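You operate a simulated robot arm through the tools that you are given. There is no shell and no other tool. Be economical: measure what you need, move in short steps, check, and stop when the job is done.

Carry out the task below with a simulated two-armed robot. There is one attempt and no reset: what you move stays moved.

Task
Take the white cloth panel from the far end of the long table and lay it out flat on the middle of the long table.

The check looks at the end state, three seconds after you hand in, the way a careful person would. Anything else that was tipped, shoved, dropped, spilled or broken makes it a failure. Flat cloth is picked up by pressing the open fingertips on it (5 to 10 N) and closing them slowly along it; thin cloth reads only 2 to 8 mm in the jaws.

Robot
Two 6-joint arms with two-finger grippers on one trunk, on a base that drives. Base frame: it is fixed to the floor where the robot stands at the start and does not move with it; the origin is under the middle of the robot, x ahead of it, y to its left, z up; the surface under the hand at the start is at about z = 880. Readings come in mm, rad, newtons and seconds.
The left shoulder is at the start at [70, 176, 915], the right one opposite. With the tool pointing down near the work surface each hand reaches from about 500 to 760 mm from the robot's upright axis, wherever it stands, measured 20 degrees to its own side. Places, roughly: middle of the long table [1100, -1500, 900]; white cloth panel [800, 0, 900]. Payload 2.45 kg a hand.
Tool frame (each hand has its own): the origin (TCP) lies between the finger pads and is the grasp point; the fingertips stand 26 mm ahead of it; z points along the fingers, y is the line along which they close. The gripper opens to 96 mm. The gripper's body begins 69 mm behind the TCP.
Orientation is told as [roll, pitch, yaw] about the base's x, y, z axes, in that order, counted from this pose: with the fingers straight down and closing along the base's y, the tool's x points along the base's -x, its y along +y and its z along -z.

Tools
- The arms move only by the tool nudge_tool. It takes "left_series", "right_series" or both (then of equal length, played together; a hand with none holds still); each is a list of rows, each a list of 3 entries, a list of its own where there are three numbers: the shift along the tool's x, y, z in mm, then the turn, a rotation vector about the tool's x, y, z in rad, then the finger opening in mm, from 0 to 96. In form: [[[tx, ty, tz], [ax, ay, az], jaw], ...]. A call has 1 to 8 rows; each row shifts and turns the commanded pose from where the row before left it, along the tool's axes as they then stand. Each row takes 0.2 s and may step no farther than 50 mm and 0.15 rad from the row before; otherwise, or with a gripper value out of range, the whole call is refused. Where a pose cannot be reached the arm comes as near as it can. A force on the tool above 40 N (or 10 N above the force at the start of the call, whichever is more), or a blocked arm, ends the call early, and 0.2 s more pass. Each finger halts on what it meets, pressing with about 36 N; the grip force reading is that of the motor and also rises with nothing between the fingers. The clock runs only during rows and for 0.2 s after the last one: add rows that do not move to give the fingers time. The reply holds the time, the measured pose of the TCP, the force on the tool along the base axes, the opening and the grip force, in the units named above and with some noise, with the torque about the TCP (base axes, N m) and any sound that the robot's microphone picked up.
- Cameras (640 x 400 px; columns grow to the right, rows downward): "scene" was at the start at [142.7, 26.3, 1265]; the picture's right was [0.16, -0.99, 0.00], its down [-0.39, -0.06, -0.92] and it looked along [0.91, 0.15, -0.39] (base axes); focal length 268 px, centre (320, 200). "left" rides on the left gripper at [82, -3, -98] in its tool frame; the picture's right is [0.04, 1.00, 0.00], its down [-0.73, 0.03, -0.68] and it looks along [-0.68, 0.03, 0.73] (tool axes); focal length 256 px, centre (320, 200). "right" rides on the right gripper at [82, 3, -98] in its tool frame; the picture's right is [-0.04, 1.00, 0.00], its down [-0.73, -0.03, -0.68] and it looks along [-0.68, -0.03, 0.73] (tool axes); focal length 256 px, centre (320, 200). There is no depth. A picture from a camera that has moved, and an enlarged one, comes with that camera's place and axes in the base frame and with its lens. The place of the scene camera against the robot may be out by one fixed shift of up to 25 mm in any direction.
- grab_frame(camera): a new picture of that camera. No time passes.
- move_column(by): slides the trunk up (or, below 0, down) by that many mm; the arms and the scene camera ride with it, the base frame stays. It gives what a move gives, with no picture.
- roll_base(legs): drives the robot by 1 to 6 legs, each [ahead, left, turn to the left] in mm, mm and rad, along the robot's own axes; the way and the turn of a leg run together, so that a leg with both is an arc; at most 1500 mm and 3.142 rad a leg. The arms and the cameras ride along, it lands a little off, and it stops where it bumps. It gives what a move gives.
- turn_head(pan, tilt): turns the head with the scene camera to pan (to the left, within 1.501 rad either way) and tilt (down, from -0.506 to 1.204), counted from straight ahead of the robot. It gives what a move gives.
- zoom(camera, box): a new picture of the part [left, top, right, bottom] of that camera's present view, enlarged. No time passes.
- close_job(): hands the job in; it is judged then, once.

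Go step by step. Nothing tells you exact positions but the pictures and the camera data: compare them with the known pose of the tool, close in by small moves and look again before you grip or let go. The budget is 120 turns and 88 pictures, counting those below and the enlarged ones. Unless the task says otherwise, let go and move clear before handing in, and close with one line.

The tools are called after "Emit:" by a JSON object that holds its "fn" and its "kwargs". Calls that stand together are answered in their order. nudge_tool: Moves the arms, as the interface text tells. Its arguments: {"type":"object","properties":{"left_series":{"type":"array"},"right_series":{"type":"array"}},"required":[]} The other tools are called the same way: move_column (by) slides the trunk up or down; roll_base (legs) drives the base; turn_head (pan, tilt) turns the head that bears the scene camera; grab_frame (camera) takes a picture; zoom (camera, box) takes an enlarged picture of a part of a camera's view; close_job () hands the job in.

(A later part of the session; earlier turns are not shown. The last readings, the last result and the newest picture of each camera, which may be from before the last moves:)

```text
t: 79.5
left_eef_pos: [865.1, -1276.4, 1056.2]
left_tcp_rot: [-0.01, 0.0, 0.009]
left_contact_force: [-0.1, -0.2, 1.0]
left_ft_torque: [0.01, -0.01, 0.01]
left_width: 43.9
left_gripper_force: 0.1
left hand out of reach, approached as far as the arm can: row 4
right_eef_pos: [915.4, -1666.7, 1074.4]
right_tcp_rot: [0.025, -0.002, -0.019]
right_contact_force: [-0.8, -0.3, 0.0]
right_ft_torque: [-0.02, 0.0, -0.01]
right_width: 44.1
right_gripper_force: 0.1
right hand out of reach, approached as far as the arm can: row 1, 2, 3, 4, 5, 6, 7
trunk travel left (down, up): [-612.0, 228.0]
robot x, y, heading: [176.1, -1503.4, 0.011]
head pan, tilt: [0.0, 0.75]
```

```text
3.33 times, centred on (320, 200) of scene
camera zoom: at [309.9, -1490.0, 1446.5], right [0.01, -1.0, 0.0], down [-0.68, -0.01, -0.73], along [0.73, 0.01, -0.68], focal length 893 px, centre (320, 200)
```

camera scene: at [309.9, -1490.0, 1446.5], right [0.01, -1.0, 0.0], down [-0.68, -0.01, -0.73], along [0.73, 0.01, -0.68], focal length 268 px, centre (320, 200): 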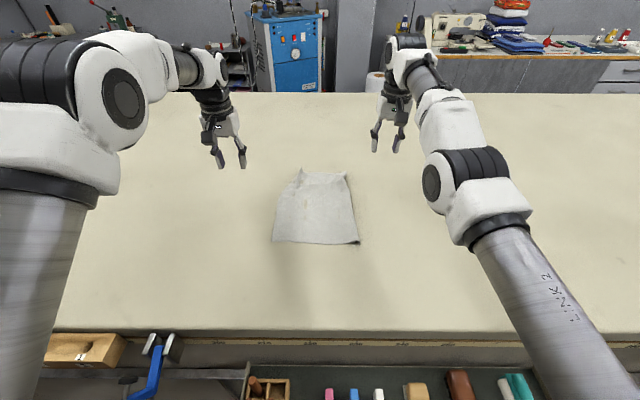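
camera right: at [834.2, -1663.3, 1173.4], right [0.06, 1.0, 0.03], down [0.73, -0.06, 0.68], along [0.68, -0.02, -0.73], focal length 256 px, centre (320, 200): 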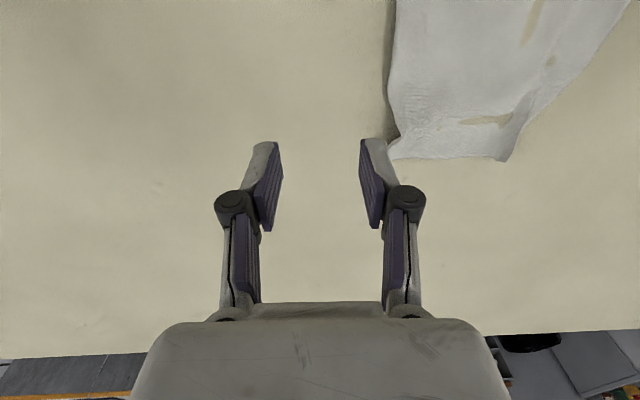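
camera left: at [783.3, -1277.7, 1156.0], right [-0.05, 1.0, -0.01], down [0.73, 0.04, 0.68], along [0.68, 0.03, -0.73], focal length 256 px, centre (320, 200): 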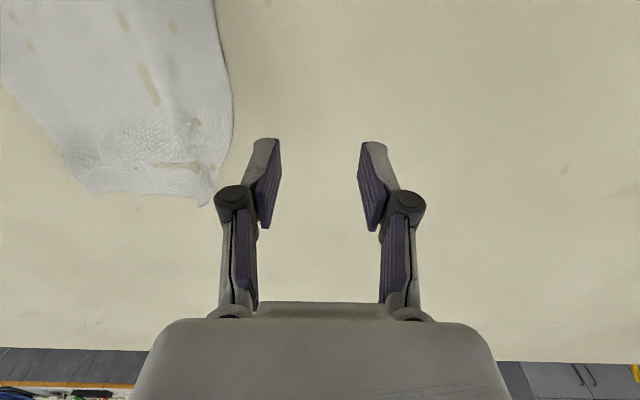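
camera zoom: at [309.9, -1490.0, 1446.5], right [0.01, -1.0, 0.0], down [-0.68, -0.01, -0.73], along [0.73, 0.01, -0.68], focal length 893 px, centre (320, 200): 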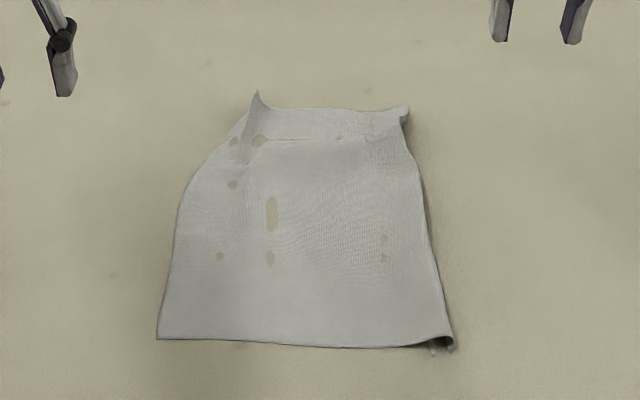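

The cloth lies mostly flat at x≈740–1045, y≈−1350 to −1590. Three places need tidying: a curl under the near right corner, a raised far left tip and bunched far corners. I'll look at the near right corner closely first.

Emit:
{"fn": "nudge_tool", "kwargs": {"right_series": [[[36, 12, 5], [0, 0, 0], 44], [[36, 12, 5], [0, 0, 0], 44], [[36, 12, 5], [0, 0, 0], 44], [[36, 12, 5], [0, 0, 0], 44], [[36, 12, 5], [0, 0, 0], 44], [[20, 0, 5], [0, 0, 0], 44]]}}

Emit:
{"fn": "grab_frame", "kwargs": {"camera": "right"}}

```text
t: 80.9
left_eef_pos: [866.2, -1276.2, 1055.6]
left_tcp_rot: [-0.01, 0.0, 0.01]
left_contact_force: [-0.5, 0.7, -0.3]
left_ft_torque: [-0.02, 0.02, -0.01]
left_width: 44.0
left_gripper_force: 0.1
right_eef_pos: [912.2, -1644.6, 1076.9]
right_tcp_rot: [0.027, -0.005, -0.018]
right_contact_force: [-0.6, -0.4, 0.4]
right_ft_torque: [0.02, -0.05, 0.01]
right_width: 43.8
right_gripper_force: 0.0
right hand out of reach, approached as far as the arm can: row 1, 2, 3, 4, 5, 6
trunk travel left (down, up): [-612.0, 228.0]
robot x, y, heading: [177.9, -1503.9, 0.011]
head pan, tilt: [0.0, 0.75]
```

```text
36 pictures are left
camera right: at [831.4, -1642.3, 1176.1], right [0.06, 1.0, 0.03], down [0.73, -0.06, 0.68], along [0.68, -0.02, -0.73], focal length 256 px, centre (320, 200)
```

right: 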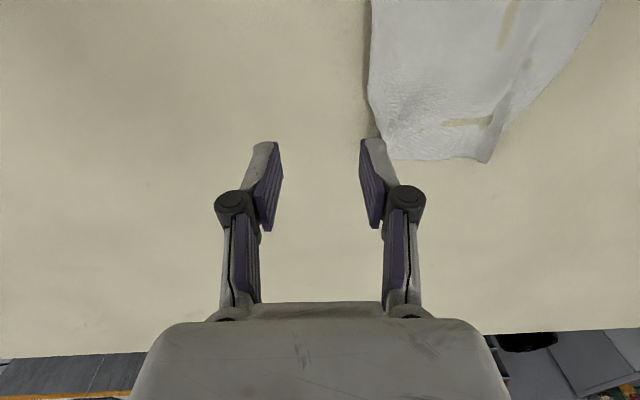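

The commanded pose had run ahead of the real one, so I'll keep bringing the right hand back.

Emit:
{"fn": "nudge_tool", "kwargs": {"right_series": [[[40, 8, 5], [0, 0, 0], 44], [[40, 8, 5], [0, 0, 0], 44], [[40, 0, 5], [0, 0, 0], 44], [[40, 0, 5], [0, 0, 0], 44], [[0, 0, 0], [0, 0, 0], 44]]}}

Emit:
{"fn": "grab_frame", "kwargs": {"camera": "right"}}

```text
t: 82.1
left_eef_pos: [866.5, -1276.5, 1054.7]
left_tcp_rot: [-0.009, -0.001, 0.011]
left_contact_force: [-0.5, 0.5, 1.0]
left_ft_torque: [0.0, 0.04, 0.0]
left_width: 44.1
left_gripper_force: 0.0
right_eef_pos: [910.5, -1638.0, 1077.5]
right_tcp_rot: [0.026, -0.004, -0.018]
right_contact_force: [0.4, -0.5, 0.2]
right_ft_torque: [0.04, 0.01, -0.03]
right_width: 44.1
right_gripper_force: 0.1
right hand out of reach, approached as far as the arm can: row 1, 2, 3, 4
trunk travel left (down, up): [-612.0, 228.0]
robot x, y, heading: [179.8, -1504.2, 0.006]
head pan, tilt: [0.0, 0.75]
```

```text
35 pictures are left
camera right: at [829.9, -1635.3, 1177.7], right [0.06, 1.0, 0.03], down [0.73, -0.06, 0.68], along [0.68, -0.02, -0.73], focal length 256 px, centre (320, 200)
```

right: 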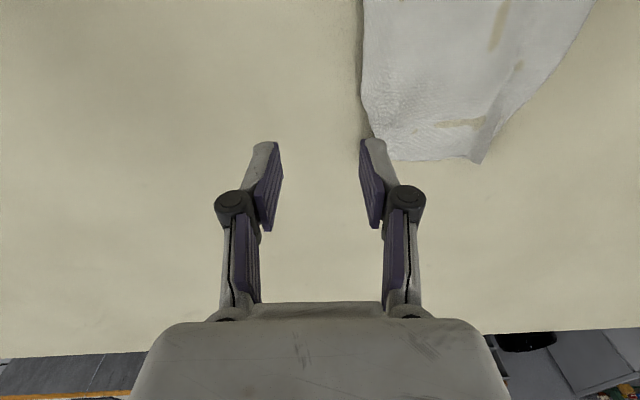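

The right arm seems stuck straight in its solver. I'll bring the command back to a reasonable pose and try lowering and retracting together.

Emit:
{"fn": "move_column", "kwargs": {"by": 20}}

Emit:
{"fn": "nudge_tool", "kwargs": {"right_series": [[[10, 0, 10], [0, 0, 0], 44], [[10, 0, 10], [0, 0, 0], 44], [[10, 0, 10], [0, 0, 0], 44]]}}

```text
t: 82.8
left_eef_pos: [866.5, -1276.5, 1074.9]
left_tcp_rot: [-0.008, 0.002, 0.012]
left_contact_force: [-1.2, -1.2, 0.7]
left_ft_torque: [0.04, 0.01, 0.01]
left_width: 44.3
left_gripper_force: 0.0
right_eef_pos: [911.4, -1637.5, 1099.4]
right_tcp_rot: [0.025, -0.004, -0.019]
right_contact_force: [-0.5, 0.3, 0.0]
right_ft_torque: [0.01, 0.02, 0.01]
right_width: 44.0
right_gripper_force: 0.0
trunk travel left (down, up): [-632.0, 208.0]
robot x, y, heading: [180.3, -1504.9, 0.006]
head pan, tilt: [0.0, 0.75]
```

```text
t: 83.5
left_eef_pos: [866.7, -1276.8, 1076.8]
left_tcp_rot: [-0.009, 0.0, 0.009]
left_contact_force: [0.0, 0.1, 0.5]
left_ft_torque: [-0.01, 0.01, -0.01]
left_width: 44.0
left_gripper_force: 0.1
right_eef_pos: [912.0, -1631.2, 1087.9]
right_tcp_rot: [0.026, -0.001, -0.019]
right_contact_force: [0.2, 0.9, 0.9]
right_ft_torque: [0.01, 0.0, 0.01]
right_width: 43.7
right_gripper_force: 0.0
right hand out of reach, approached as far as the arm can: row 1, 2, 3
trunk travel left (down, up): [-632.0, 208.0]
robot x, y, heading: [175.9, -1503.6, 0.006]
head pan, tilt: [0.0, 0.75]
```

Emit:
{"fn": "nudge_tool", "kwargs": {"right_series": [[[0, 0, -20], [0, -0.15, 0], 44], [[0, 0, -20], [0, -0.15, 0], 44], [[0, 0, -20], [0, -0.15, 0], 44], [[0, 0, -30], [0, 0, 0], 44], [[0, -30, -30], [0, 0, 0], 44], [[0, -30, -30], [0, 0, 0], 44]]}}

Emit:
{"fn": "grab_frame", "kwargs": {"camera": "scene"}}

```text
t: 85.0
left_eef_pos: [866.1, -1277.4, 1076.4]
left_tcp_rot: [-0.009, -0.001, 0.01]
left_contact_force: [-0.1, -0.2, 0.2]
left_ft_torque: [0.0, -0.03, 0.01]
left_width: 44.1
left_gripper_force: 0.0
right_eef_pos: [934.7, -1678.6, 1296.2]
right_tcp_rot: [0.03, -0.451, -0.033]
right_contact_force: [-1.0, -0.1, -0.2]
right_ft_torque: [-0.01, -0.03, -0.02]
right_width: 44.1
right_gripper_force: 0.1
right hand out of reach, approached as far as the arm can: row 1, 2, 3, 5, 6
trunk travel left (down, up): [-632.0, 208.0]
robot x, y, heading: [180.0, -1503.1, 0.001]
head pan, tilt: [0.0, 0.75]
```

```text
34 pictures are left
camera scene: at [309.4, -1492.5, 1466.6], right [0.01, -1.0, 0.0], down [-0.68, -0.01, -0.73], along [0.73, 0.01, -0.68], focal length 268 px, centre (320, 200)
```

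scene: 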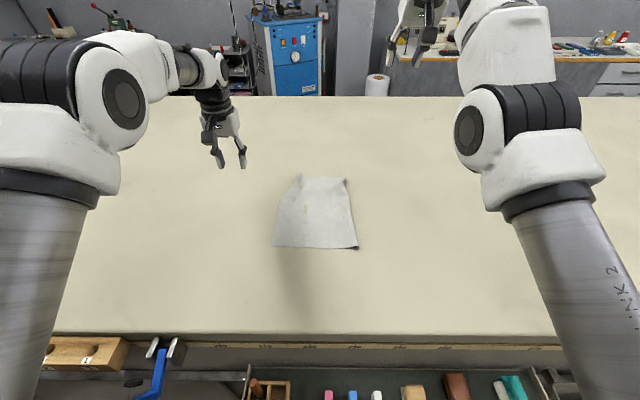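

Emit:
{"fn": "nudge_tool", "kwargs": {"right_series": [[[40, 10, 0], [0, 0, 0], 44], [[40, 10, 0], [0, 0, 0], 44], [[30, 10, 0], [0, 0.15, 0], 44], [[30, 10, 10], [0, 0.15, 0], 44], [[20, 0, 20], [0, 0.15, 0], 44], [[0, 0, 0], [0, 0, 0], 44]]}}

```text
t: 86.3
left_eef_pos: [865.8, -1276.4, 1076.0]
left_tcp_rot: [-0.01, -0.001, 0.011]
left_contact_force: [-0.1, 0.5, 0.6]
left_ft_torque: [-0.04, -0.04, 0.0]
left_width: 43.8
left_gripper_force: 0.0
right_eef_pos: [861.1, -1648.6, 1241.7]
right_tcp_rot: [0.027, -0.001, -0.018]
right_contact_force: [-0.2, 0.2, -0.4]
right_ft_torque: [-0.03, -0.01, -0.01]
right_width: 43.9
right_gripper_force: 0.2
right hand out of reach, approached as far as the arm can: row 1, 2
trunk travel left (down, up): [-632.0, 208.0]
robot x, y, heading: [177.4, -1499.6, 0.009]
head pan, tilt: [0.0, 0.75]
```

The right arm has recovered. I'll bring it down over the near right corner.

Emit:
{"fn": "nudge_tool", "kwargs": {"right_series": [[[22, 9, 34], [0, 0, 0], 44], [[22, 9, 34], [0, 0, 0], 44], [[22, 9, 34], [0, 0, 0], 44], [[22, 9, 34], [0, 0, 0], 44], [[22, 9, 34], [0, 0, 0], 44], [[22, 9, 34], [0, 0, 0], 44], [[12, 0, 30], [0, 0, 0], 44], [[0, 0, 0], [0, 0, 0], 44]]}}

Emit:
{"fn": "grab_frame", "kwargs": {"camera": "right"}}

```text
t: 88.2
left_eef_pos: [866.7, -1277.0, 1075.4]
left_tcp_rot: [-0.009, 0.002, 0.011]
left_contact_force: [0.5, 0.5, 0.0]
left_ft_torque: [0.0, 0.03, -0.02]
left_width: 44.2
left_gripper_force: 0.0
right_eef_pos: [737.1, -1610.1, 1021.5]
right_tcp_rot: [0.101, -0.009, -0.075]
right_contact_force: [0.1, -0.3, 0.9]
right_ft_torque: [0.01, 0.03, -0.02]
right_width: 44.1
right_gripper_force: 0.1
right hand out of reach, approached as far as the arm can: row 7
trunk travel left (down, up): [-632.0, 208.0]
robot x, y, heading: [180.0, -1506.3, 0.005]
head pan, tilt: [0.0, 0.75]
```

```text
33 pictures are left
camera right: at [656.0, -1610.3, 1119.7], right [0.11, 0.99, 0.1], down [0.72, -0.15, 0.68], along [0.68, 0.0, -0.73], focal length 256 px, centre (320, 200)
```

right: 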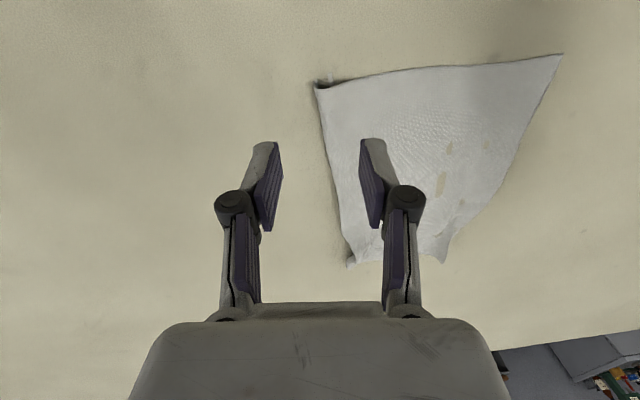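

Emit:
{"fn": "zoom", "kwargs": {"camera": "right", "box": [280, 40, 600, 280]}}

```text
1.67 times, centred on (440, 160) of right
camera zoom: at [656.0, -1610.3, 1119.7], right [0.11, 0.99, 0.1], down [0.72, -0.15, 0.68], along [0.68, 0.0, -0.73], focal length 427 px, centre (120, 267)
```

zoom: 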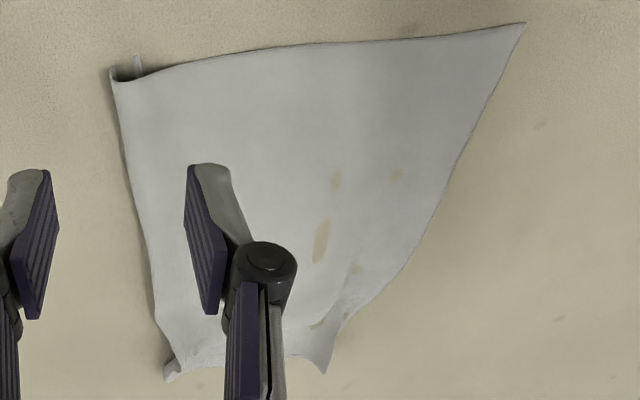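

The near right corner is tucked under, with its tip poking out toward me at about (737, −1585). I'll back the base up for working room, then press that tip and drag it outward.

Emit:
{"fn": "roll_base", "kwargs": {"legs": [[-140, 0, 0]]}}

Emit:
{"fn": "nudge_tool", "kwargs": {"right_series": [[[-25, 0, 0], [-0.05, 0, 0.04], 10], [[-25, 0, 0], [-0.05, 0, 0.04], 0], [[-20, 5, 0], [0, 0, 0], 0], [[0, 0, 0], [0, 0, 0], 0]]}}

Emit:
{"fn": "grab_frame", "kwargs": {"camera": "right"}}

```text
t: 89.5
left_eef_pos: [725.3, -1275.6, 1074.9]
left_tcp_rot: [-0.007, 0.002, 0.013]
left_contact_force: [0.1, 0.0, -0.4]
left_ft_torque: [0.03, 0.0, -0.01]
left_width: 43.8
left_gripper_force: 0.0
right_eef_pos: [594.8, -1609.0, 1015.5]
right_tcp_rot: [0.099, 0.004, -0.072]
right_contact_force: [0.2, 0.4, -0.3]
right_ft_torque: [-0.02, 0.01, 0.0]
right_width: 44.1
right_gripper_force: 0.0
trunk travel left (down, up): [-632.0, 208.0]
robot x, y, heading: [37.1, -1505.1, 0.013]
head pan, tilt: [0.0, 0.75]
```

```text
t: 90.5
left_eef_pos: [725.4, -1275.7, 1075.2]
left_tcp_rot: [-0.009, 0.0, 0.013]
left_contact_force: [0.8, -0.6, 0.8]
left_ft_torque: [-0.01, 0.04, 0.0]
left_width: 43.8
left_gripper_force: 0.0
right_eef_pos: [663.0, -1610.8, 1013.9]
right_tcp_rot: [0.196, 0.017, -0.149]
right_contact_force: [-0.4, -0.5, 0.8]
right_ft_torque: [0.02, -0.02, -0.01]
right_width: 0.1
right_gripper_force: 28.8
trunk travel left (down, up): [-632.0, 208.0]
robot x, y, heading: [34.3, -1508.5, 0.01]
head pan, tilt: [0.0, 0.75]
```

```text
31 pictures are left
camera right: at [583.3, -1614.7, 1113.8], right [0.19, 0.96, 0.2], down [0.71, -0.27, 0.65], along [0.68, 0.02, -0.74], focal length 256 px, centre (320, 200)
```

right: 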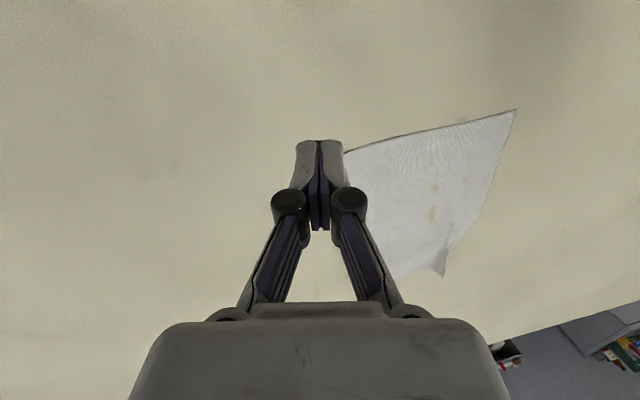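

The tilt correction went the wrong way, so I'll reverse it and move over the tip.

Emit:
{"fn": "nudge_tool", "kwargs": {"right_series": [[[-10, 0, 0], [0.1, 0, -0.075], 0], [[-15, 10, 0], [0.1, 0, -0.075], 0], [[-20, 10, 15], [0, 0, 0], 0], [[-20, 0, 25], [0, 0, 0], 0], [[0, 0, 20], [0, 0, 0], 0], [[0, 0, 0], [0, 0, 0], 0]]}}

Emit:
{"fn": "grab_frame", "kwargs": {"camera": "right"}}

```text
t: 91.9
left_eef_pos: [724.7, -1276.5, 1076.7]
left_tcp_rot: [-0.008, 0.002, 0.014]
left_contact_force: [0.7, 0.4, 0.2]
left_ft_torque: [0.01, -0.02, 0.01]
left_width: 43.9
left_gripper_force: 0.1
right_eef_pos: [729.6, -1596.5, 955.4]
right_tcp_rot: [-0.002, 0.001, 0.0]
right_contact_force: [-0.9, 0.7, -0.2]
right_ft_torque: [0.03, -0.01, -0.02]
right_width: 0.1
right_gripper_force: 28.8
trunk travel left (down, up): [-632.0, 208.0]
robot x, y, heading: [35.4, -1507.9, 0.012]
head pan, tilt: [0.0, 0.75]
```

```text
30 pictures are left
camera right: at [649.0, -1592.4, 1054.2], right [0.04, 1.0, 0.0], down [0.73, -0.03, 0.68], along [0.68, -0.03, -0.74], focal length 256 px, centre (320, 200)
```

right: 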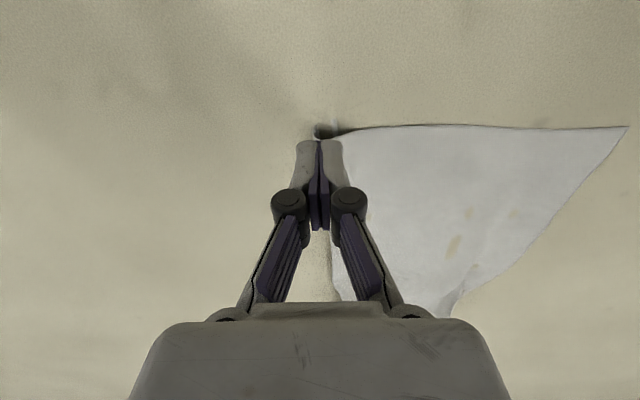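

The tip protrudes about 7 mm at (735, −1587). I'll press just in front of the edge on it and drag it outward.

Emit:
{"fn": "nudge_tool", "kwargs": {"right_series": [[[3, 8, 20], [0, 0, 0], 0], [[0, 0, 20], [0, 0, 0], 0], [[0, 0, 6], [0, 0, 0], 0], [[0, 0, 3], [0, 0, 0], 0], [[0, 0, 1.5], [0, 0, 0], 0], [[0, 0, 0], [0, 0, 0], 0]]}}

```text
t: 93.3
left_eef_pos: [724.6, -1276.2, 1075.8]
left_tcp_rot: [-0.008, 0.002, 0.015]
left_contact_force: [0.5, -0.1, 0.1]
left_ft_torque: [0.0, 0.01, 0.02]
left_width: 44.0
left_gripper_force: 0.1
right_eef_pos: [727.2, -1586.6, 906.8]
right_tcp_rot: [-0.002, 0.0, 0.0]
right_contact_force: [0.0, -0.1, 0.4]
right_ft_torque: [-0.01, 0.01, 0.01]
right_width: 0.0
right_gripper_force: 28.9
trunk travel left (down, up): [-632.0, 208.0]
robot x, y, heading: [38.8, -1502.3, 0.012]
head pan, tilt: [0.0, 0.75]
```

Emit:
{"fn": "nudge_tool", "kwargs": {"right_series": [[[0, 0, 1.5], [0, 0, 0], 0], [[0, 0, 1.5], [0, 0, 0], 0], [[0, -5, 0], [0, 0, 0], 0], [[0, -10, 0], [0, 0, 0], 0], [[0, -12, 0], [0, 0, 0], 0], [[0, -12, 0], [0, 0, 0], 0], [[0, 0, 0], [0, 0, 0], 0]]}}

Emit:
{"fn": "grab_frame", "kwargs": {"camera": "right"}}

```text
t: 94.9
left_eef_pos: [723.0, -1274.5, 1077.2]
left_tcp_rot: [-0.01, 0.001, 0.013]
left_contact_force: [0.2, 0.7, -0.4]
left_ft_torque: [-0.01, 0.01, 0.02]
left_width: 43.9
left_gripper_force: 0.0
right_eef_pos: [727.7, -1624.4, 905.2]
right_tcp_rot: [-0.003, -0.002, 0.003]
right_contact_force: [0.7, 6.1, 15.6]
right_ft_torque: [0.09, -0.05, -0.02]
right_width: 0.0
right_gripper_force: 28.0
trunk travel left (down, up): [-632.0, 208.0]
robot x, y, heading: [36.2, -1506.9, 0.017]
head pan, tilt: [0.0, 0.75]
```

```text
29 pictures are left
camera right: at [646.0, -1620.3, 1004.4], right [0.04, 1.0, 0.0], down [0.73, -0.03, 0.68], along [0.68, -0.03, -0.73], focal length 256 px, centre (320, 200)
```

right: 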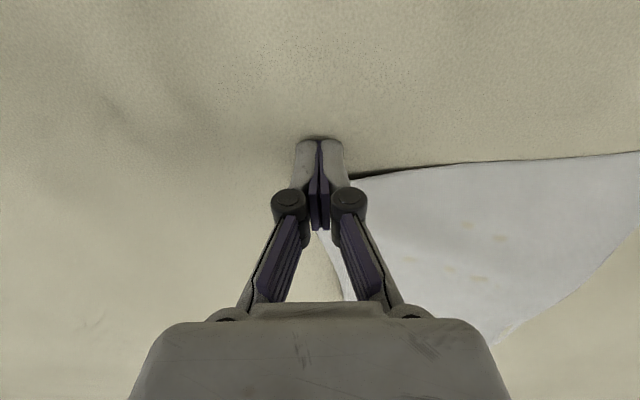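

It looks like the corner moved with the finger. I'll lift and check from above.

Emit:
{"fn": "nudge_tool", "kwargs": {"right_series": [[[0, 0, -20], [0, 0, 0], 0], [[20, -20, -40], [0, 0, 0], 0], [[20, -30, -30], [0, 0, 0], 0]]}}

Emit:
{"fn": "zoom", "kwargs": {"camera": "scene", "box": [230, 100, 410, 220]}}

```text
t: 95.7
left_eef_pos: [723.7, -1277.6, 1077.3]
left_tcp_rot: [-0.008, 0.0, 0.012]
left_contact_force: [-0.3, -0.8, -0.4]
left_ft_torque: [0.02, 0.01, -0.03]
left_width: 44.1
left_gripper_force: 0.1
right_eef_pos: [684.5, -1675.0, 993.7]
right_tcp_rot: [-0.001, 0.004, 0.002]
right_contact_force: [1.1, -0.4, 1.2]
right_ft_torque: [0.03, 0.03, 0.02]
right_width: 0.0
right_gripper_force: 28.3
trunk travel left (down, up): [-632.0, 208.0]
robot x, y, heading: [37.9, -1505.1, 0.013]
head pan, tilt: [0.0, 0.75]
```

```text
3.33 times, centred on (320, 160) of scene
camera zoom: at [168.6, -1494.0, 1466.5], right [0.01, -1.0, 0.0], down [-0.68, -0.01, -0.73], along [0.73, 0.01, -0.68], focal length 893 px, centre (320, 333)
```

zoom: 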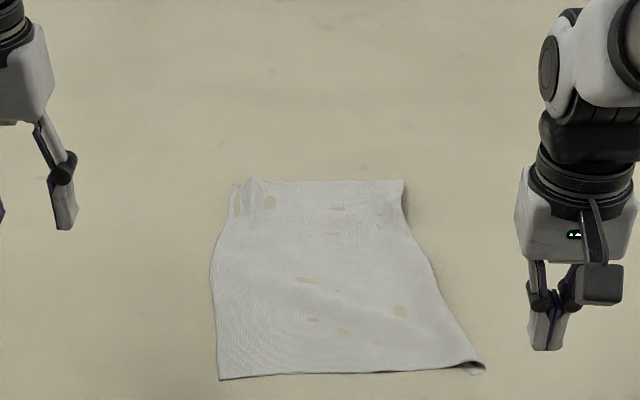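

That worked, as the corner has nearly unrolled. One more small drag on the tip should do it, after a close view.

Emit:
{"fn": "nudge_tool", "kwargs": {"right_series": [[[-10, 20, 20], [0, 0, 0], 0], [[-6, 19, 20], [0, 0, 0], 0], [[0, 0, 0], [0, 0, 0], 0]]}}

Emit:
{"fn": "zoom", "kwargs": {"camera": "right", "box": [240, 60, 480, 210]}}

```text
t: 96.5
left_eef_pos: [724.6, -1277.0, 1077.2]
left_tcp_rot: [-0.009, 0.0, 0.013]
left_contact_force: [0.9, 0.4, -0.1]
left_ft_torque: [-0.01, -0.02, -0.02]
left_width: 44.1
left_gripper_force: 0.1
right_eef_pos: [702.1, -1636.4, 953.4]
right_tcp_rot: [0.001, 0.0, -0.001]
right_contact_force: [-0.2, -0.1, -0.4]
right_ft_torque: [-0.03, 0.0, -0.02]
right_width: 0.0
right_gripper_force: 28.2
trunk travel left (down, up): [-632.0, 208.0]
robot x, y, heading: [37.0, -1504.3, 0.01]
head pan, tilt: [0.0, 0.75]
```

```text
2.67 times, centred on (360, 135) of right
camera zoom: at [622.2, -1632.5, 1052.2], right [0.04, 1.0, 0.0], down [0.73, -0.03, 0.68], along [0.68, -0.03, -0.74], focal length 683 px, centre (213, 373)
```

zoom: 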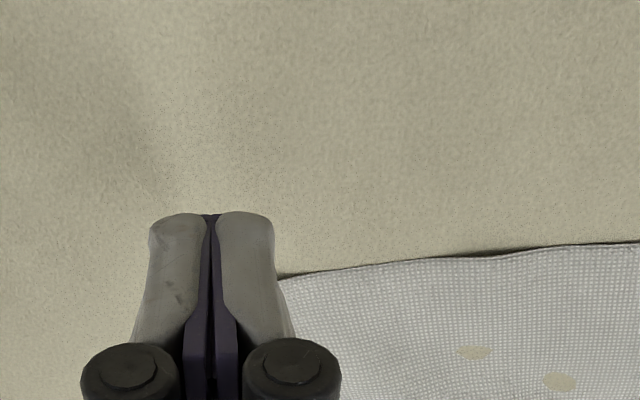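

Emit:
{"fn": "nudge_tool", "kwargs": {"right_series": [[[-43, 8, 0], [0, 0, 0], 0], [[0, 0, 25], [0, 0, 0], 0], [[0, 0, 18], [0, 0, 0], 0], [[0, 0, 5], [0, 0, 0], 0], [[0, 0, 2.5], [0, 0, 0], 0], [[0, -8, 0], [0, 0, 0], 0], [[2, -10, 0], [0, 0, 0], 0], [[0, 0, 0], [0, 0, 0], 0]]}}

Emit:
{"fn": "nudge_tool", "kwargs": {"right_series": [[[0, 0, -20], [0, 0, 0], 0], [[10, -20, -40], [0, 0, 0], 0], [[20, -40, -20], [0, 0, 0], 0]]}}

Emit:
{"fn": "zoom", "kwargs": {"camera": "scene", "box": [230, 100, 410, 220]}}

```text
t: 98.3
left_eef_pos: [720.8, -1273.2, 1078.6]
left_tcp_rot: [-0.011, -0.002, 0.014]
left_contact_force: [0.4, -0.4, 0.2]
left_ft_torque: [-0.05, -0.03, 0.01]
left_width: 44.1
left_gripper_force: 0.0
right_eef_pos: [744.4, -1642.6, 906.4]
right_tcp_rot: [-0.004, -0.006, 0.002]
right_contact_force: [4.6, 11.2, 33.0]
right_ft_torque: [0.18, -0.11, -0.03]
right_width: 0.0
right_gripper_force: 28.4
trunk travel left (down, up): [-632.0, 208.0]
robot x, y, heading: [38.7, -1508.3, 0.011]
head pan, tilt: [0.0, 0.75]
```

```text
t: 99.1
left_eef_pos: [724.8, -1278.3, 1077.4]
left_tcp_rot: [-0.004, 0.0, 0.013]
left_contact_force: [-0.8, 0.3, 1.3]
left_ft_torque: [0.05, 0.01, 0.02]
left_width: 43.9
left_gripper_force: 0.1
right_eef_pos: [714.8, -1711.1, 982.6]
right_tcp_rot: [0.001, 0.002, 0.001]
right_contact_force: [0.2, 0.2, 0.1]
right_ft_torque: [0.05, 0.0, 0.0]
right_width: 0.1
right_gripper_force: 28.6
trunk travel left (down, up): [-632.0, 208.0]
robot x, y, heading: [39.1, -1504.5, 0.007]
head pan, tilt: [0.0, 0.75]
```

```text
3.33 times, centred on (320, 160) of scene
camera zoom: at [169.1, -1495.3, 1466.4], right [0.01, -1.0, 0.0], down [-0.68, -0.01, -0.73], along [0.73, 0.01, -0.68], focal length 893 px, centre (320, 333)
```

zoom: 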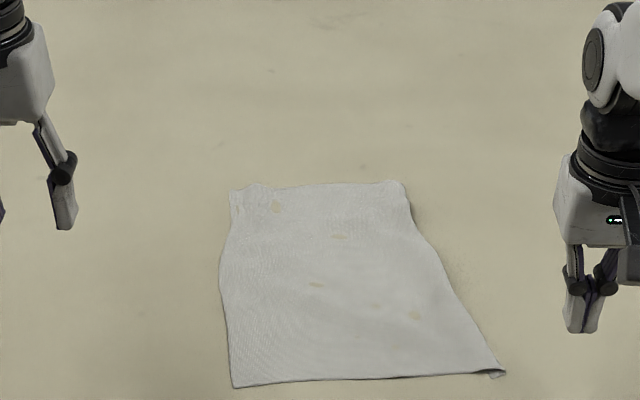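

The near side is good now. The far edge is still about 60 mm too narrow, and I'd also like the cloth nearer the table's centre. I'll go forward again, press near the far corners with tilted closed fingers, and drag them forward and apart.

Emit:
{"fn": "roll_base", "kwargs": {"legs": [[138, 0, 0]]}}

Emit:
{"fn": "nudge_tool", "kwargs": {"left_series": [[[0, 0, 0], [0, -0.14, 0], 0], [[0, 0, 0], [0, -0.14, 0], 0], [[0, 0, 0], [0, -0.14, 0], 0], [[-6, -26.6, 28], [0, 0, 0], 0], [[-6, -26.6, 28], [0, 0, 0], 0], [[-6, -26.6, 28], [0, 0, 0], 0], [[-6, -26.6, 28], [0, 0, 0], 0], [[-6, -26.6, 28], [0, 0, 0], 0]], "right_series": [[[0, 0, 0], [0, -0.14, 0], 0], [[0, 0, 0], [0, -0.14, 0], 0], [[0, 0, 0], [0, -0.14, 0], 0], [[-15.6, 27.2, 12], [0, 0, 0], 0], [[-15.6, 27.2, 12], [0, 0, 0], 0], [[-15.6, 27.2, 12], [0, 0, 0], 0], [[-15.6, 27.2, 12], [0, 0, 0], 0], [[-15.6, 27.2, 12], [0, 0, 0], 0]]}}

Emit:
{"fn": "grab_frame", "kwargs": {"camera": "scene"}}

```text
t: 100.4
left_eef_pos: [863.2, -1276.7, 1077.4]
left_tcp_rot: [-0.009, 0.0, 0.013]
left_contact_force: [0.6, -0.5, 0.4]
left_ft_torque: [0.01, 0.02, 0.02]
left_width: 44.2
left_gripper_force: 0.1
right_eef_pos: [852.0, -1710.2, 984.5]
right_tcp_rot: [-0.002, 0.001, 0.0]
right_contact_force: [0.3, -1.0, 0.3]
right_ft_torque: [0.02, 0.03, 0.0]
right_width: 0.2
right_gripper_force: 28.3
trunk travel left (down, up): [-632.0, 208.0]
robot x, y, heading: [172.8, -1502.1, 0.006]
head pan, tilt: [0.0, 0.75]
```

```text
t: 102.2
left_eef_pos: [949.9, -1406.5, 962.5]
left_tcp_rot: [-0.01, -0.419, 0.016]
left_contact_force: [-0.2, -0.4, 0.0]
left_ft_torque: [0.04, 0.02, -0.01]
left_width: 0.0
left_gripper_force: 28.2
right_eef_pos: [948.2, -1573.8, 959.8]
right_tcp_rot: [-0.002, -0.417, 0.001]
right_contact_force: [-0.5, -0.1, 0.5]
right_ft_torque: [-0.02, 0.02, 0.04]
right_width: 0.1
right_gripper_force: 28.8
trunk travel left (down, up): [-632.0, 208.0]
robot x, y, heading: [174.9, -1503.3, 0.01]
head pan, tilt: [0.0, 0.75]
```

```text
25 pictures are left
camera scene: at [311.1, -1491.1, 1466.3], right [0.01, -1.0, 0.0], down [-0.68, -0.01, -0.73], along [0.73, 0.01, -0.68], focal length 268 px, centre (320, 200)
```

scene: 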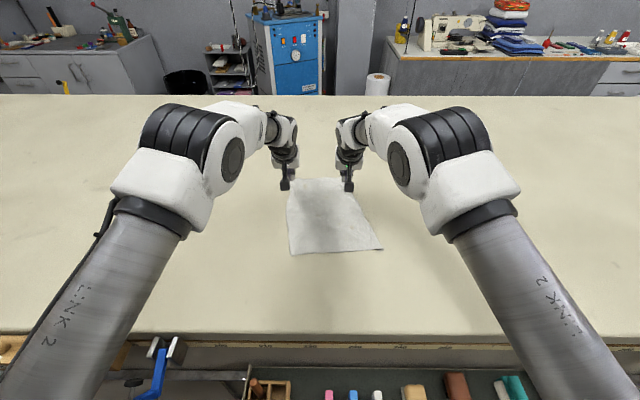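

Emit:
{"fn": "grab_frame", "kwargs": {"camera": "left"}}

Emit:
{"fn": "grab_frame", "kwargs": {"camera": "right"}}

```text
24 pictures are left
camera left: at [834.4, -1409.1, 1020.8], right [-0.05, 1.0, -0.03], down [0.39, 0.04, 0.92], along [0.92, 0.03, -0.4], focal length 256 px, centre (320, 200)
```

left: 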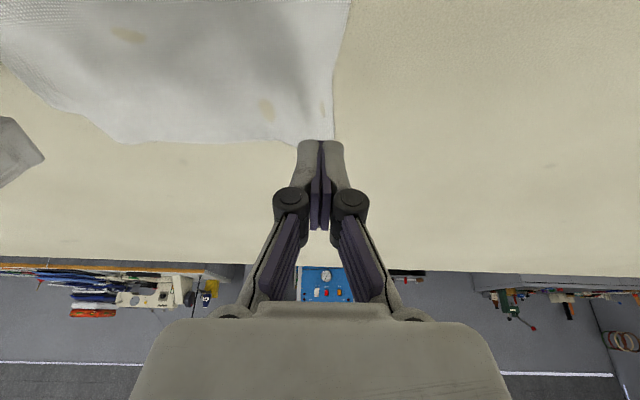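

```text
23 pictures are left
camera right: at [834.8, -1570.4, 1017.0], right [0.04, 1.0, 0.01], down [0.4, -0.03, 0.92], along [0.92, -0.03, -0.4], focal length 256 px, centre (320, 200)
```

right: 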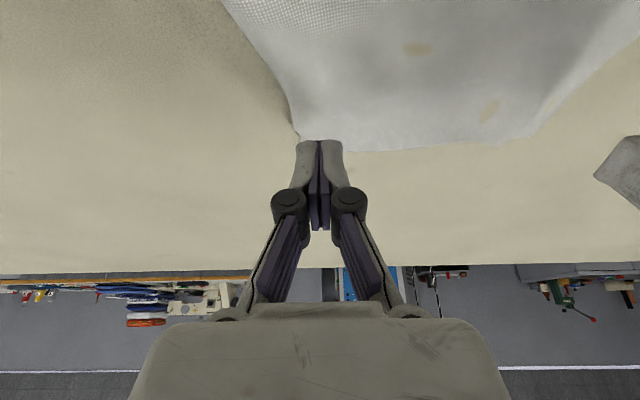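

The far corners are at about (1018, −1393) and (1008, −1592). I'll lower onto the cloth about 40 mm inside each.

Emit:
{"fn": "nudge_tool", "kwargs": {"left_series": [[[-1, -3, 27], [0, 0, 0], 0], [[-1, -3, 27], [0, 0, 0], 0], [[1.2, 0, 2.7], [0, 0, 0], 0], [[0.8, 0, 1.8], [0, 0, 0], 0], [[0, 0, 0], [0, 0, 0], 0]], "right_series": [[[-1, 0, 27], [0, 0, 0], 0], [[-1, 0, 26], [0, 0, 0], 0], [[1.2, 0, 2.7], [0, 0, 0], 0], [[0.8, 0, 1.8], [0, 0, 0], 0], [[0, 0, 0], [0, 0, 0], 0]]}}

```text
t: 103.4
left_eef_pos: [971.6, -1415.0, 910.0]
left_tcp_rot: [-0.01, -0.422, 0.015]
left_contact_force: [-0.4, -0.1, 0.6]
left_ft_torque: [-0.02, 0.02, -0.02]
left_width: 0.0
left_gripper_force: 28.4
right_eef_pos: [970.2, -1574.1, 908.0]
right_tcp_rot: [-0.001, -0.42, -0.001]
right_contact_force: [1.3, -0.2, 1.8]
right_ft_torque: [-0.02, -0.01, -0.02]
right_width: 0.0
right_gripper_force: 28.2
trunk travel left (down, up): [-632.0, 208.0]
robot x, y, heading: [175.9, -1504.4, 0.008]
head pan, tilt: [0.0, 0.75]
```

Emit:
{"fn": "nudge_tool", "kwargs": {"left_series": [[[0.8, 0, 1.8], [0, 0, 0], 0], [[0.8, 0, 1.8], [0, 0, 0], 0], [[0, 0, 0], [0, 0, 0], 0]], "right_series": [[[0.5, 0, 1], [0, 0, 0], 0], [[0.5, 0, 1], [0, 0, 0], 0], [[0, 0, 0], [0, 0, 0], 0]]}}

```text
t: 104.2
left_eef_pos: [972.2, -1414.2, 908.6]
left_tcp_rot: [-0.01, -0.426, 0.014]
left_contact_force: [2.6, 1.9, 14.3]
left_ft_torque: [0.07, -0.06, 0.02]
left_width: 0.0
left_gripper_force: 28.7
right_eef_pos: [971.1, -1574.1, 907.6]
right_tcp_rot: [-0.002, -0.423, -0.002]
right_contact_force: [2.8, -1.2, 7.5]
right_ft_torque: [-0.07, -0.05, 0.0]
right_width: 0.0
right_gripper_force: 28.1
trunk travel left (down, up): [-632.0, 208.0]
robot x, y, heading: [175.8, -1504.9, 0.007]
head pan, tilt: [0.0, 0.75]
```

Good contact. Now I'll drag forward 30 mm and spread.

Emit:
{"fn": "nudge_tool", "kwargs": {"left_series": [[[-5.5, 3, 2.4], [0, 0, 0], 0], [[-5.5, 3, 2.4], [0, 0, 0], 0], [[-5.5, 4, 2.4], [0, 0, 0], 0], [[-5.5, 4, 2.4], [0, 0, 0], 0], [[0, 4, 0], [0, 0, 0], 0], [[0, 0, 0], [0, 0, 0], 0]], "right_series": [[[-5.5, -6, 2.4], [0, 0, 0], 0], [[-5.5, -6, 2.4], [0, 0, 0], 0], [[-5.5, -6, 2.4], [0, 0, 0], 0], [[-5.5, -6, 2.4], [0, 0, 0], 0], [[0, -8, 0], [0, 0, 0], 0], [[0, 0, 0], [0, 0, 0], 0]]}}

Emit:
{"fn": "grab_frame", "kwargs": {"camera": "scene"}}

```text
t: 105.6
left_eef_pos: [995.3, -1400.3, 907.7]
left_tcp_rot: [-0.009, -0.424, 0.014]
left_contact_force: [-0.9, -11.3, 25.1]
left_ft_torque: [-0.39, 0.05, 0.01]
left_width: 0.0
left_gripper_force: 28.3
right_eef_pos: [993.1, -1608.8, 910.8]
right_tcp_rot: [-0.001, -0.424, -0.002]
right_contact_force: [0.1, 1.2, -0.2]
right_ft_torque: [0.03, 0.02, -0.02]
right_width: 0.1
right_gripper_force: 28.3
trunk travel left (down, up): [-632.0, 208.0]
robot x, y, heading: [175.0, -1501.0, 0.01]
head pan, tilt: [0.0, 0.75]
```

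```text
22 pictures are left
camera scene: at [303.6, -1493.8, 1467.1], right [0.01, -1.0, 0.0], down [-0.68, 0.0, -0.73], along [0.73, 0.01, -0.68], focal length 268 px, centre (320, 200)
```

scene: 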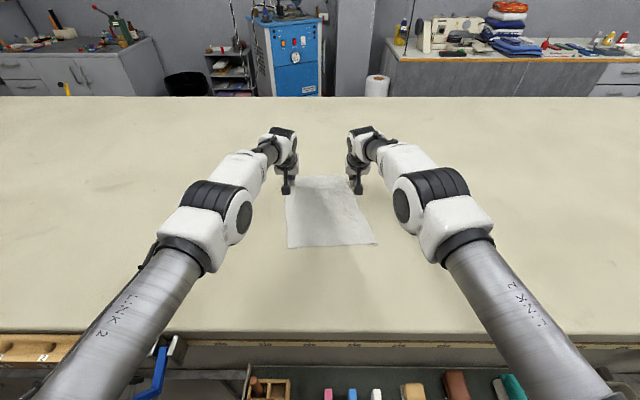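

This works, since the far edge widened and the cloth slid forward without buckling. I'll lift, step back and repeat, pressing further in.

Emit:
{"fn": "nudge_tool", "kwargs": {"left_series": [[[-4, 0, -10], [0, 0, 0], 0], [[25, -3, -15], [0, 0, 0], 0], [[30, -3, -10], [0, 0, 0], 0], [[0, 0, 0], [0, 0, 0], 0]], "right_series": [[[-4, 0, -10], [0, 0, 0], 0], [[25, 10, -15], [0, 0, 0], 0], [[30, 8, -10], [0, 0, 0], 0], [[0, 0, 0], [0, 0, 0], 0]]}}

Emit:
{"fn": "zoom", "kwargs": {"camera": "scene", "box": [240, 140, 420, 260]}}

Emit:
{"fn": "grab_frame", "kwargs": {"camera": "right"}}

```text
t: 106.6
left_eef_pos: [938.1, -1401.6, 913.7]
left_tcp_rot: [-0.012, -0.416, 0.016]
left_contact_force: [0.2, 0.6, 0.0]
left_ft_torque: [-0.01, 0.02, -0.02]
left_width: 0.1
left_gripper_force: 28.3
right_eef_pos: [936.4, -1589.9, 916.6]
right_tcp_rot: [-0.002, -0.417, -0.002]
right_contact_force: [-0.1, -0.2, 0.0]
right_ft_torque: [0.0, -0.02, 0.01]
right_width: 0.0
right_gripper_force: 28.2
trunk travel left (down, up): [-632.0, 208.0]
robot x, y, heading: [175.4, -1502.9, 0.005]
head pan, tilt: [0.0, 0.75]
```

```text
3.33 times, centred on (330, 200) of scene
camera zoom: at [310.9, -1491.1, 1466.1], right [0.01, -1.0, 0.0], down [-0.68, -0.01, -0.73], along [0.73, 0.01, -0.68], focal length 893 px, centre (287, 200)
```

zoom: 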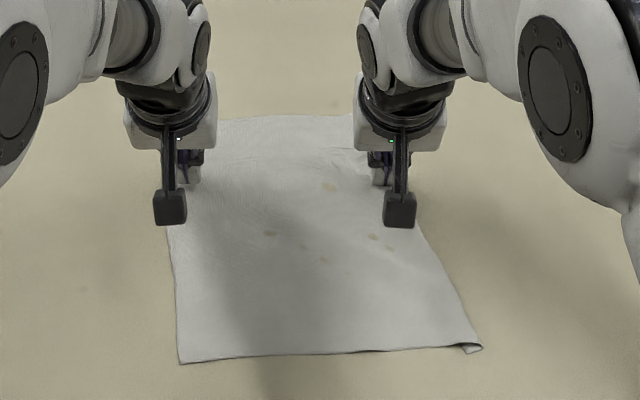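

```text
20 pictures are left
camera right: at [822.4, -1585.1, 973.2], right [0.04, 1.0, 0.02], down [0.4, -0.03, 0.92], along [0.92, -0.03, -0.4], focal length 256 px, centre (320, 200)
```

right: 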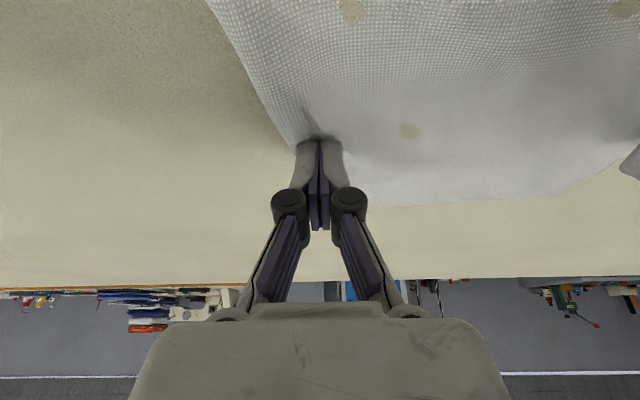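

The cloth is very flat now. I'll push again by the same method, 50 mm forward.

Emit:
{"fn": "nudge_tool", "kwargs": {"left_series": [[[0, -10, 0], [0, 0, 0], 0], [[1.7, 0, 3.8], [0, 0, 0], 0], [[1.4, 0, 3], [0, 0, 0], 0], [[0, 0, 0], [0, 0, 0], 0]], "right_series": [[[0, 15, 0], [0, 0, 0], 0], [[2.2, 0, 5], [0, 0, 0], 0], [[1.6, 0, 3.6], [0, 0, 0], 0], [[0, 0, 0], [0, 0, 0], 0]]}}

```text
t: 107.6
left_eef_pos: [937.8, -1413.3, 909.0]
left_tcp_rot: [-0.009, -0.419, 0.017]
left_contact_force: [0.2, 0.0, 0.5]
left_ft_torque: [-0.05, -0.02, -0.02]
left_width: 0.1
left_gripper_force: 28.8
right_eef_pos: [934.3, -1574.6, 908.3]
right_tcp_rot: [-0.003, -0.418, 0.003]
right_contact_force: [0.0, -0.3, 1.9]
right_ft_torque: [0.0, 0.04, 0.0]
right_width: 0.0
right_gripper_force: 28.4
trunk travel left (down, up): [-632.0, 208.0]
robot x, y, heading: [177.6, -1504.8, 0.006]
head pan, tilt: [0.0, 0.75]
```

Emit:
{"fn": "nudge_tool", "kwargs": {"left_series": [[[1.4, 0, 3], [0, 0, 0], 0], [[-9.1, 0, 4.1], [0, 0, 0], 0], [[-9.1, 0, 4.1], [0, 0, 0], 0], [[-9.1, 0, 4.1], [0, 0, 0], 0], [[-9.1, 1, 4.1], [0, 0, 0], 0], [[-9.1, 1, 4.1], [0, 0, 0], 0], [[0, 0, 0], [0, 0, 0], 0]], "right_series": [[[1.2, 0, 2.6], [0, 0, 0], 0], [[-9.1, -2, 4.1], [0, 0, 0], 0], [[-9.1, -2, 4.1], [0, 0, 0], 0], [[-9.1, -3, 4.1], [0, 0, 0], 0], [[-9.1, -3, 4.1], [0, 0, 0], 0], [[-9.1, -3, 4.1], [0, 0, 0], 0], [[0, 0, 0], [0, 0, 0], 0]]}}

Emit:
{"fn": "zoom", "kwargs": {"camera": "scene", "box": [240, 140, 420, 260]}}

```text
t: 109.2
left_eef_pos: [983.8, -1412.0, 908.8]
left_tcp_rot: [-0.01, -0.425, 0.015]
left_contact_force: [-5.5, -1.0, 24.0]
left_ft_torque: [-0.04, 0.13, 0.03]
left_width: 0.2
left_gripper_force: 28.4
right_eef_pos: [982.2, -1587.8, 911.0]
right_tcp_rot: [-0.002, -0.423, -0.001]
right_contact_force: [0.4, -0.3, -1.1]
right_ft_torque: [0.01, -0.04, 0.0]
right_width: 0.0
right_gripper_force: 28.5
trunk travel left (down, up): [-632.0, 208.0]
robot x, y, heading: [173.1, -1503.5, 0.005]
head pan, tilt: [0.0, 0.75]
```

```text
3.33 times, centred on (330, 200) of scene
camera zoom: at [303.0, -1492.1, 1467.1], right [0.01, -1.0, 0.0], down [-0.68, -0.01, -0.73], along [0.73, 0.01, -0.68], focal length 893 px, centre (287, 200)
```

zoom: 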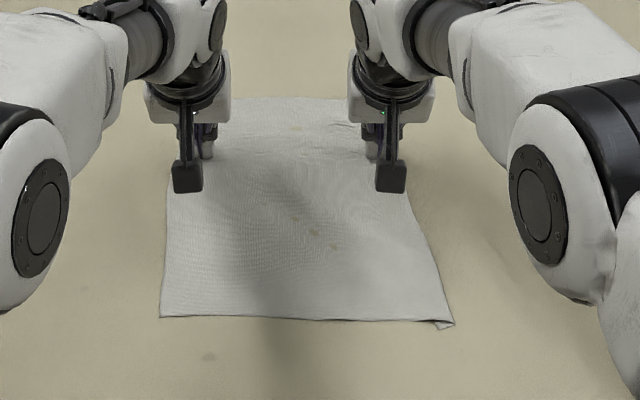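

Excellent, the near edge moved forward to about x 775 and everything stayed flat. I'll repeat the push.

Emit:
{"fn": "nudge_tool", "kwargs": {"left_series": [[[-4, 0, -10], [0, 0, 0], 0], [[25, 0, -15], [0, 0, 0], 0], [[30, 0, -10], [0, 0, 0], 0], [[3, 0, 6.8], [0, 0, 0], 0], [[1, 0, 2.3], [0, 0, 0], 0], [[0, 0, 0], [0, 0, 0], 0]], "right_series": [[[-4, 0, -8], [0, 0, 0], 0], [[25, 10, -15], [0, 0, 0], 0], [[30, 5, -10], [0, 0, 0], 0], [[3, 0, 6.8], [0, 0, 0], 0], [[1.4, 0, 3], [0, 0, 0], 0], [[0, 0, 0], [0, 0, 0], 0]]}}

```text
t: 110.6
left_eef_pos: [923.7, -1411.3, 909.9]
left_tcp_rot: [-0.011, -0.421, 0.015]
left_contact_force: [0.3, -1.1, 4.6]
left_ft_torque: [-0.08, -0.03, 0.01]
left_width: 0.1
left_gripper_force: 28.4
right_eef_pos: [925.0, -1569.9, 908.4]
right_tcp_rot: [0.0, -0.425, -0.002]
right_contact_force: [6.8, -0.1, 21.2]
right_ft_torque: [0.02, -0.16, 0.01]
right_width: 0.5
right_gripper_force: 28.8
trunk travel left (down, up): [-632.0, 208.0]
robot x, y, heading: [175.1, -1506.4, 0.011]
head pan, tilt: [0.0, 0.75]
```

Emit:
{"fn": "nudge_tool", "kwargs": {"left_series": [[[0.6, 0, 1.2], [0, 0, 0], 0], [[-9.1, 0, 4.1], [0, 0, 0], 0], [[-9.1, 0, 4.1], [0, 0, 0], 0], [[-9.1, 0, 4.1], [0, 0, 0], 0], [[-9.1, 0, 4.1], [0, 0, 0], 0], [[-9.1, 0, 4.1], [0, 0, 0], 0], [[-9.1, 0, 4.1], [0, 0, 0], 0], [[0, 0, 0], [0, 0, 0], 0]], "right_series": [[[-0.4, 0, -0.8], [0, 0, 0], 0], [[-9.1, -1, 4.1], [0, 0, 0], 0], [[-9, -1, 4.4], [0, 0, 0], 0], [[-9, -2, 4.6], [0, 0, 0], 0], [[-9, -2, 4.6], [0, 0, 0], 0], [[-9, -2, 4.6], [0, 0, 0], 0], [[-9, -2, 4.6], [0, 0, 0], 0], [[0, 0, 0], [0, 0, 0], 0]]}}

Emit:
{"fn": "zoom", "kwargs": {"camera": "scene", "box": [240, 140, 420, 260]}}

```text
t: 112.4
left_eef_pos: [981.9, -1410.8, 909.6]
left_tcp_rot: [-0.011, -0.424, 0.017]
left_contact_force: [0.2, -0.9, -0.4]
left_ft_torque: [-0.03, -0.02, 0.01]
left_width: 0.0
left_gripper_force: 28.1
right_eef_pos: [982.4, -1581.3, 908.1]
right_tcp_rot: [-0.001, -0.428, 0.001]
right_contact_force: [-8.2, 3.0, 31.8]
right_ft_torque: [0.07, 0.25, -0.03]
right_width: 0.4
right_gripper_force: 28.7
trunk travel left (down, up): [-632.0, 208.0]
robot x, y, heading: [176.8, -1504.5, 0.013]
head pan, tilt: [0.0, 0.75]
```

```text
3.33 times, centred on (330, 200) of scene
camera zoom: at [300.8, -1489.9, 1467.4], right [0.01, -1.0, 0.0], down [-0.68, -0.01, -0.74], along [0.73, 0.01, -0.68], focal length 893 px, centre (287, 200)
```

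zoom: 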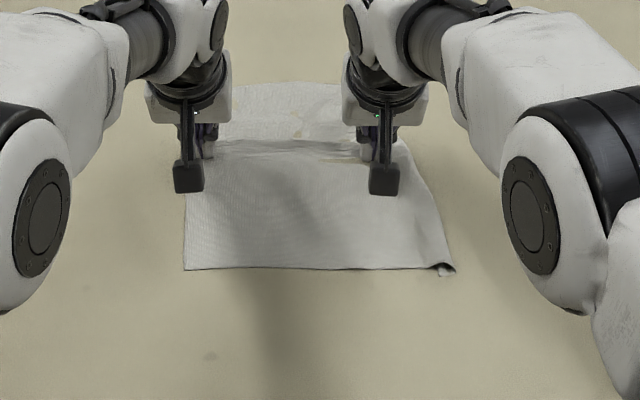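

Good, the near edge is now at about x 830, so the centre is near x 975. There are some ripples around the press line, so I'll lift clear and look.

Emit:
{"fn": "nudge_tool", "kwargs": {"left_series": [[[-8, 0, -18], [0, 0, 0], 0], [[10, 10, -40], [0, 0, 0], 0], [[20, 30, -30], [0, 0.1, 0], 0], [[20, 40, -10], [0, 0.1, 0], 0], [[20, 40, 0], [0, 0.1, 0], 0], [[20, 30, 0], [0, 0.1, 0], 0]], "right_series": [[[-8, 0, -18], [0, 0, 0], 0], [[10, -10, -40], [0, 0, 0], 0], [[20, -30, -30], [0, 0.1, 0], 0], [[20, -40, -10], [0, 0.1, 0], 0], [[20, -40, 0], [0, 0.1, 0], 0], [[20, -30, 0], [0, 0.1, 0], 0]]}}

Emit:
{"fn": "zoom", "kwargs": {"camera": "scene", "box": [240, 120, 420, 240]}}

Emit:
{"fn": "grab_frame", "kwargs": {"camera": "left"}}

```text
t: 113.8
left_eef_pos: [865.6, -1265.3, 970.5]
left_tcp_rot: [-0.008, -0.017, 0.014]
left_contact_force: [0.0, 0.3, 0.4]
left_ft_torque: [0.01, -0.02, -0.01]
left_width: 0.0
left_gripper_force: 28.4
right_eef_pos: [872.0, -1730.3, 968.0]
right_tcp_rot: [-0.001, -0.015, 0.0]
right_contact_force: [0.3, 0.3, 0.0]
right_ft_torque: [-0.02, -0.01, 0.0]
right_width: 0.0
right_gripper_force: 28.4
trunk travel left (down, up): [-632.0, 208.0]
robot x, y, heading: [172.0, -1498.5, 0.013]
head pan, tilt: [0.0, 0.75]
```

```text
3.33 times, centred on (330, 180) of scene
camera zoom: at [309.4, -1491.6, 1466.4], right [0.01, -1.0, 0.0], down [-0.68, -0.01, -0.73], along [0.73, 0.01, -0.68], focal length 893 px, centre (287, 267)
```

zoom: 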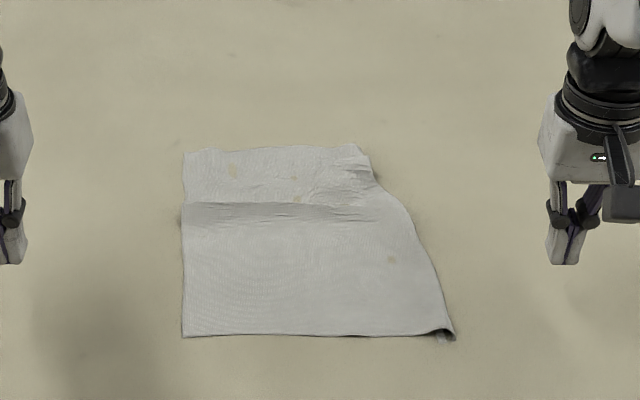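

```text
16 pictures are left
camera left: at [781.6, -1267.1, 1068.7], right [-0.05, 1.0, -0.01], down [0.72, 0.04, 0.69], along [0.69, 0.03, -0.72], focal length 256 px, centre (320, 200)
```

left: 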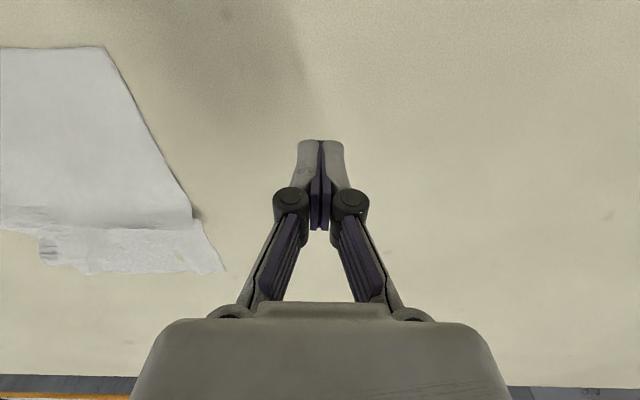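

A shallow ridge is left across the cloth at x≈1015. I'll press near the near edge with both hands and pull back to draw it flat.

Emit:
{"fn": "nudge_tool", "kwargs": {"left_series": [[[1.5, -39, 10], [0, 0, 0], 0], [[1.5, -39, 10], [0, 0, 0], 0], [[1.5, -39, 10], [0, 0, 0], 0], [[1.5, -39, 10], [0, 0, 0], 0], [[0, 0, 16], [0, 0, 0], 0], [[0, 0, 7], [0, 0, 0], 0], [[0, 0, 2], [0, 0, 0], 0], [[0, 0, 0], [0, 0, 0], 0]], "right_series": [[[3, 33, 10], [0, 0, 0], 0], [[3, 33, 10], [0, 0, 0], 0], [[3, 33, 10], [0, 0, 0], 0], [[3, 33, 10], [0, 0, 0], 0], [[0, 0, 14], [0, 0, 0], 0], [[0, 0, 6], [0, 0, 0], 0], [[0, 0, 2], [0, 0, 0], 0], [[0, 0, 0], [0, 0, 0], 0]]}}

```text
t: 115.6
left_eef_pos: [864.2, -1419.4, 908.8]
left_tcp_rot: [-0.007, -0.018, 0.013]
left_contact_force: [-0.1, 0.7, 1.1]
left_ft_torque: [0.03, 0.01, 0.01]
left_width: 0.3
left_gripper_force: 28.3
right_eef_pos: [859.7, -1598.8, 907.3]
right_tcp_rot: [-0.002, -0.016, -0.002]
right_contact_force: [0.9, 0.5, 0.5]
right_ft_torque: [0.01, 0.02, 0.0]
right_width: 0.0
right_gripper_force: 28.0
trunk travel left (down, up): [-632.0, 208.0]
robot x, y, heading: [173.3, -1501.5, 0.011]
head pan, tilt: [0.0, 0.75]
```

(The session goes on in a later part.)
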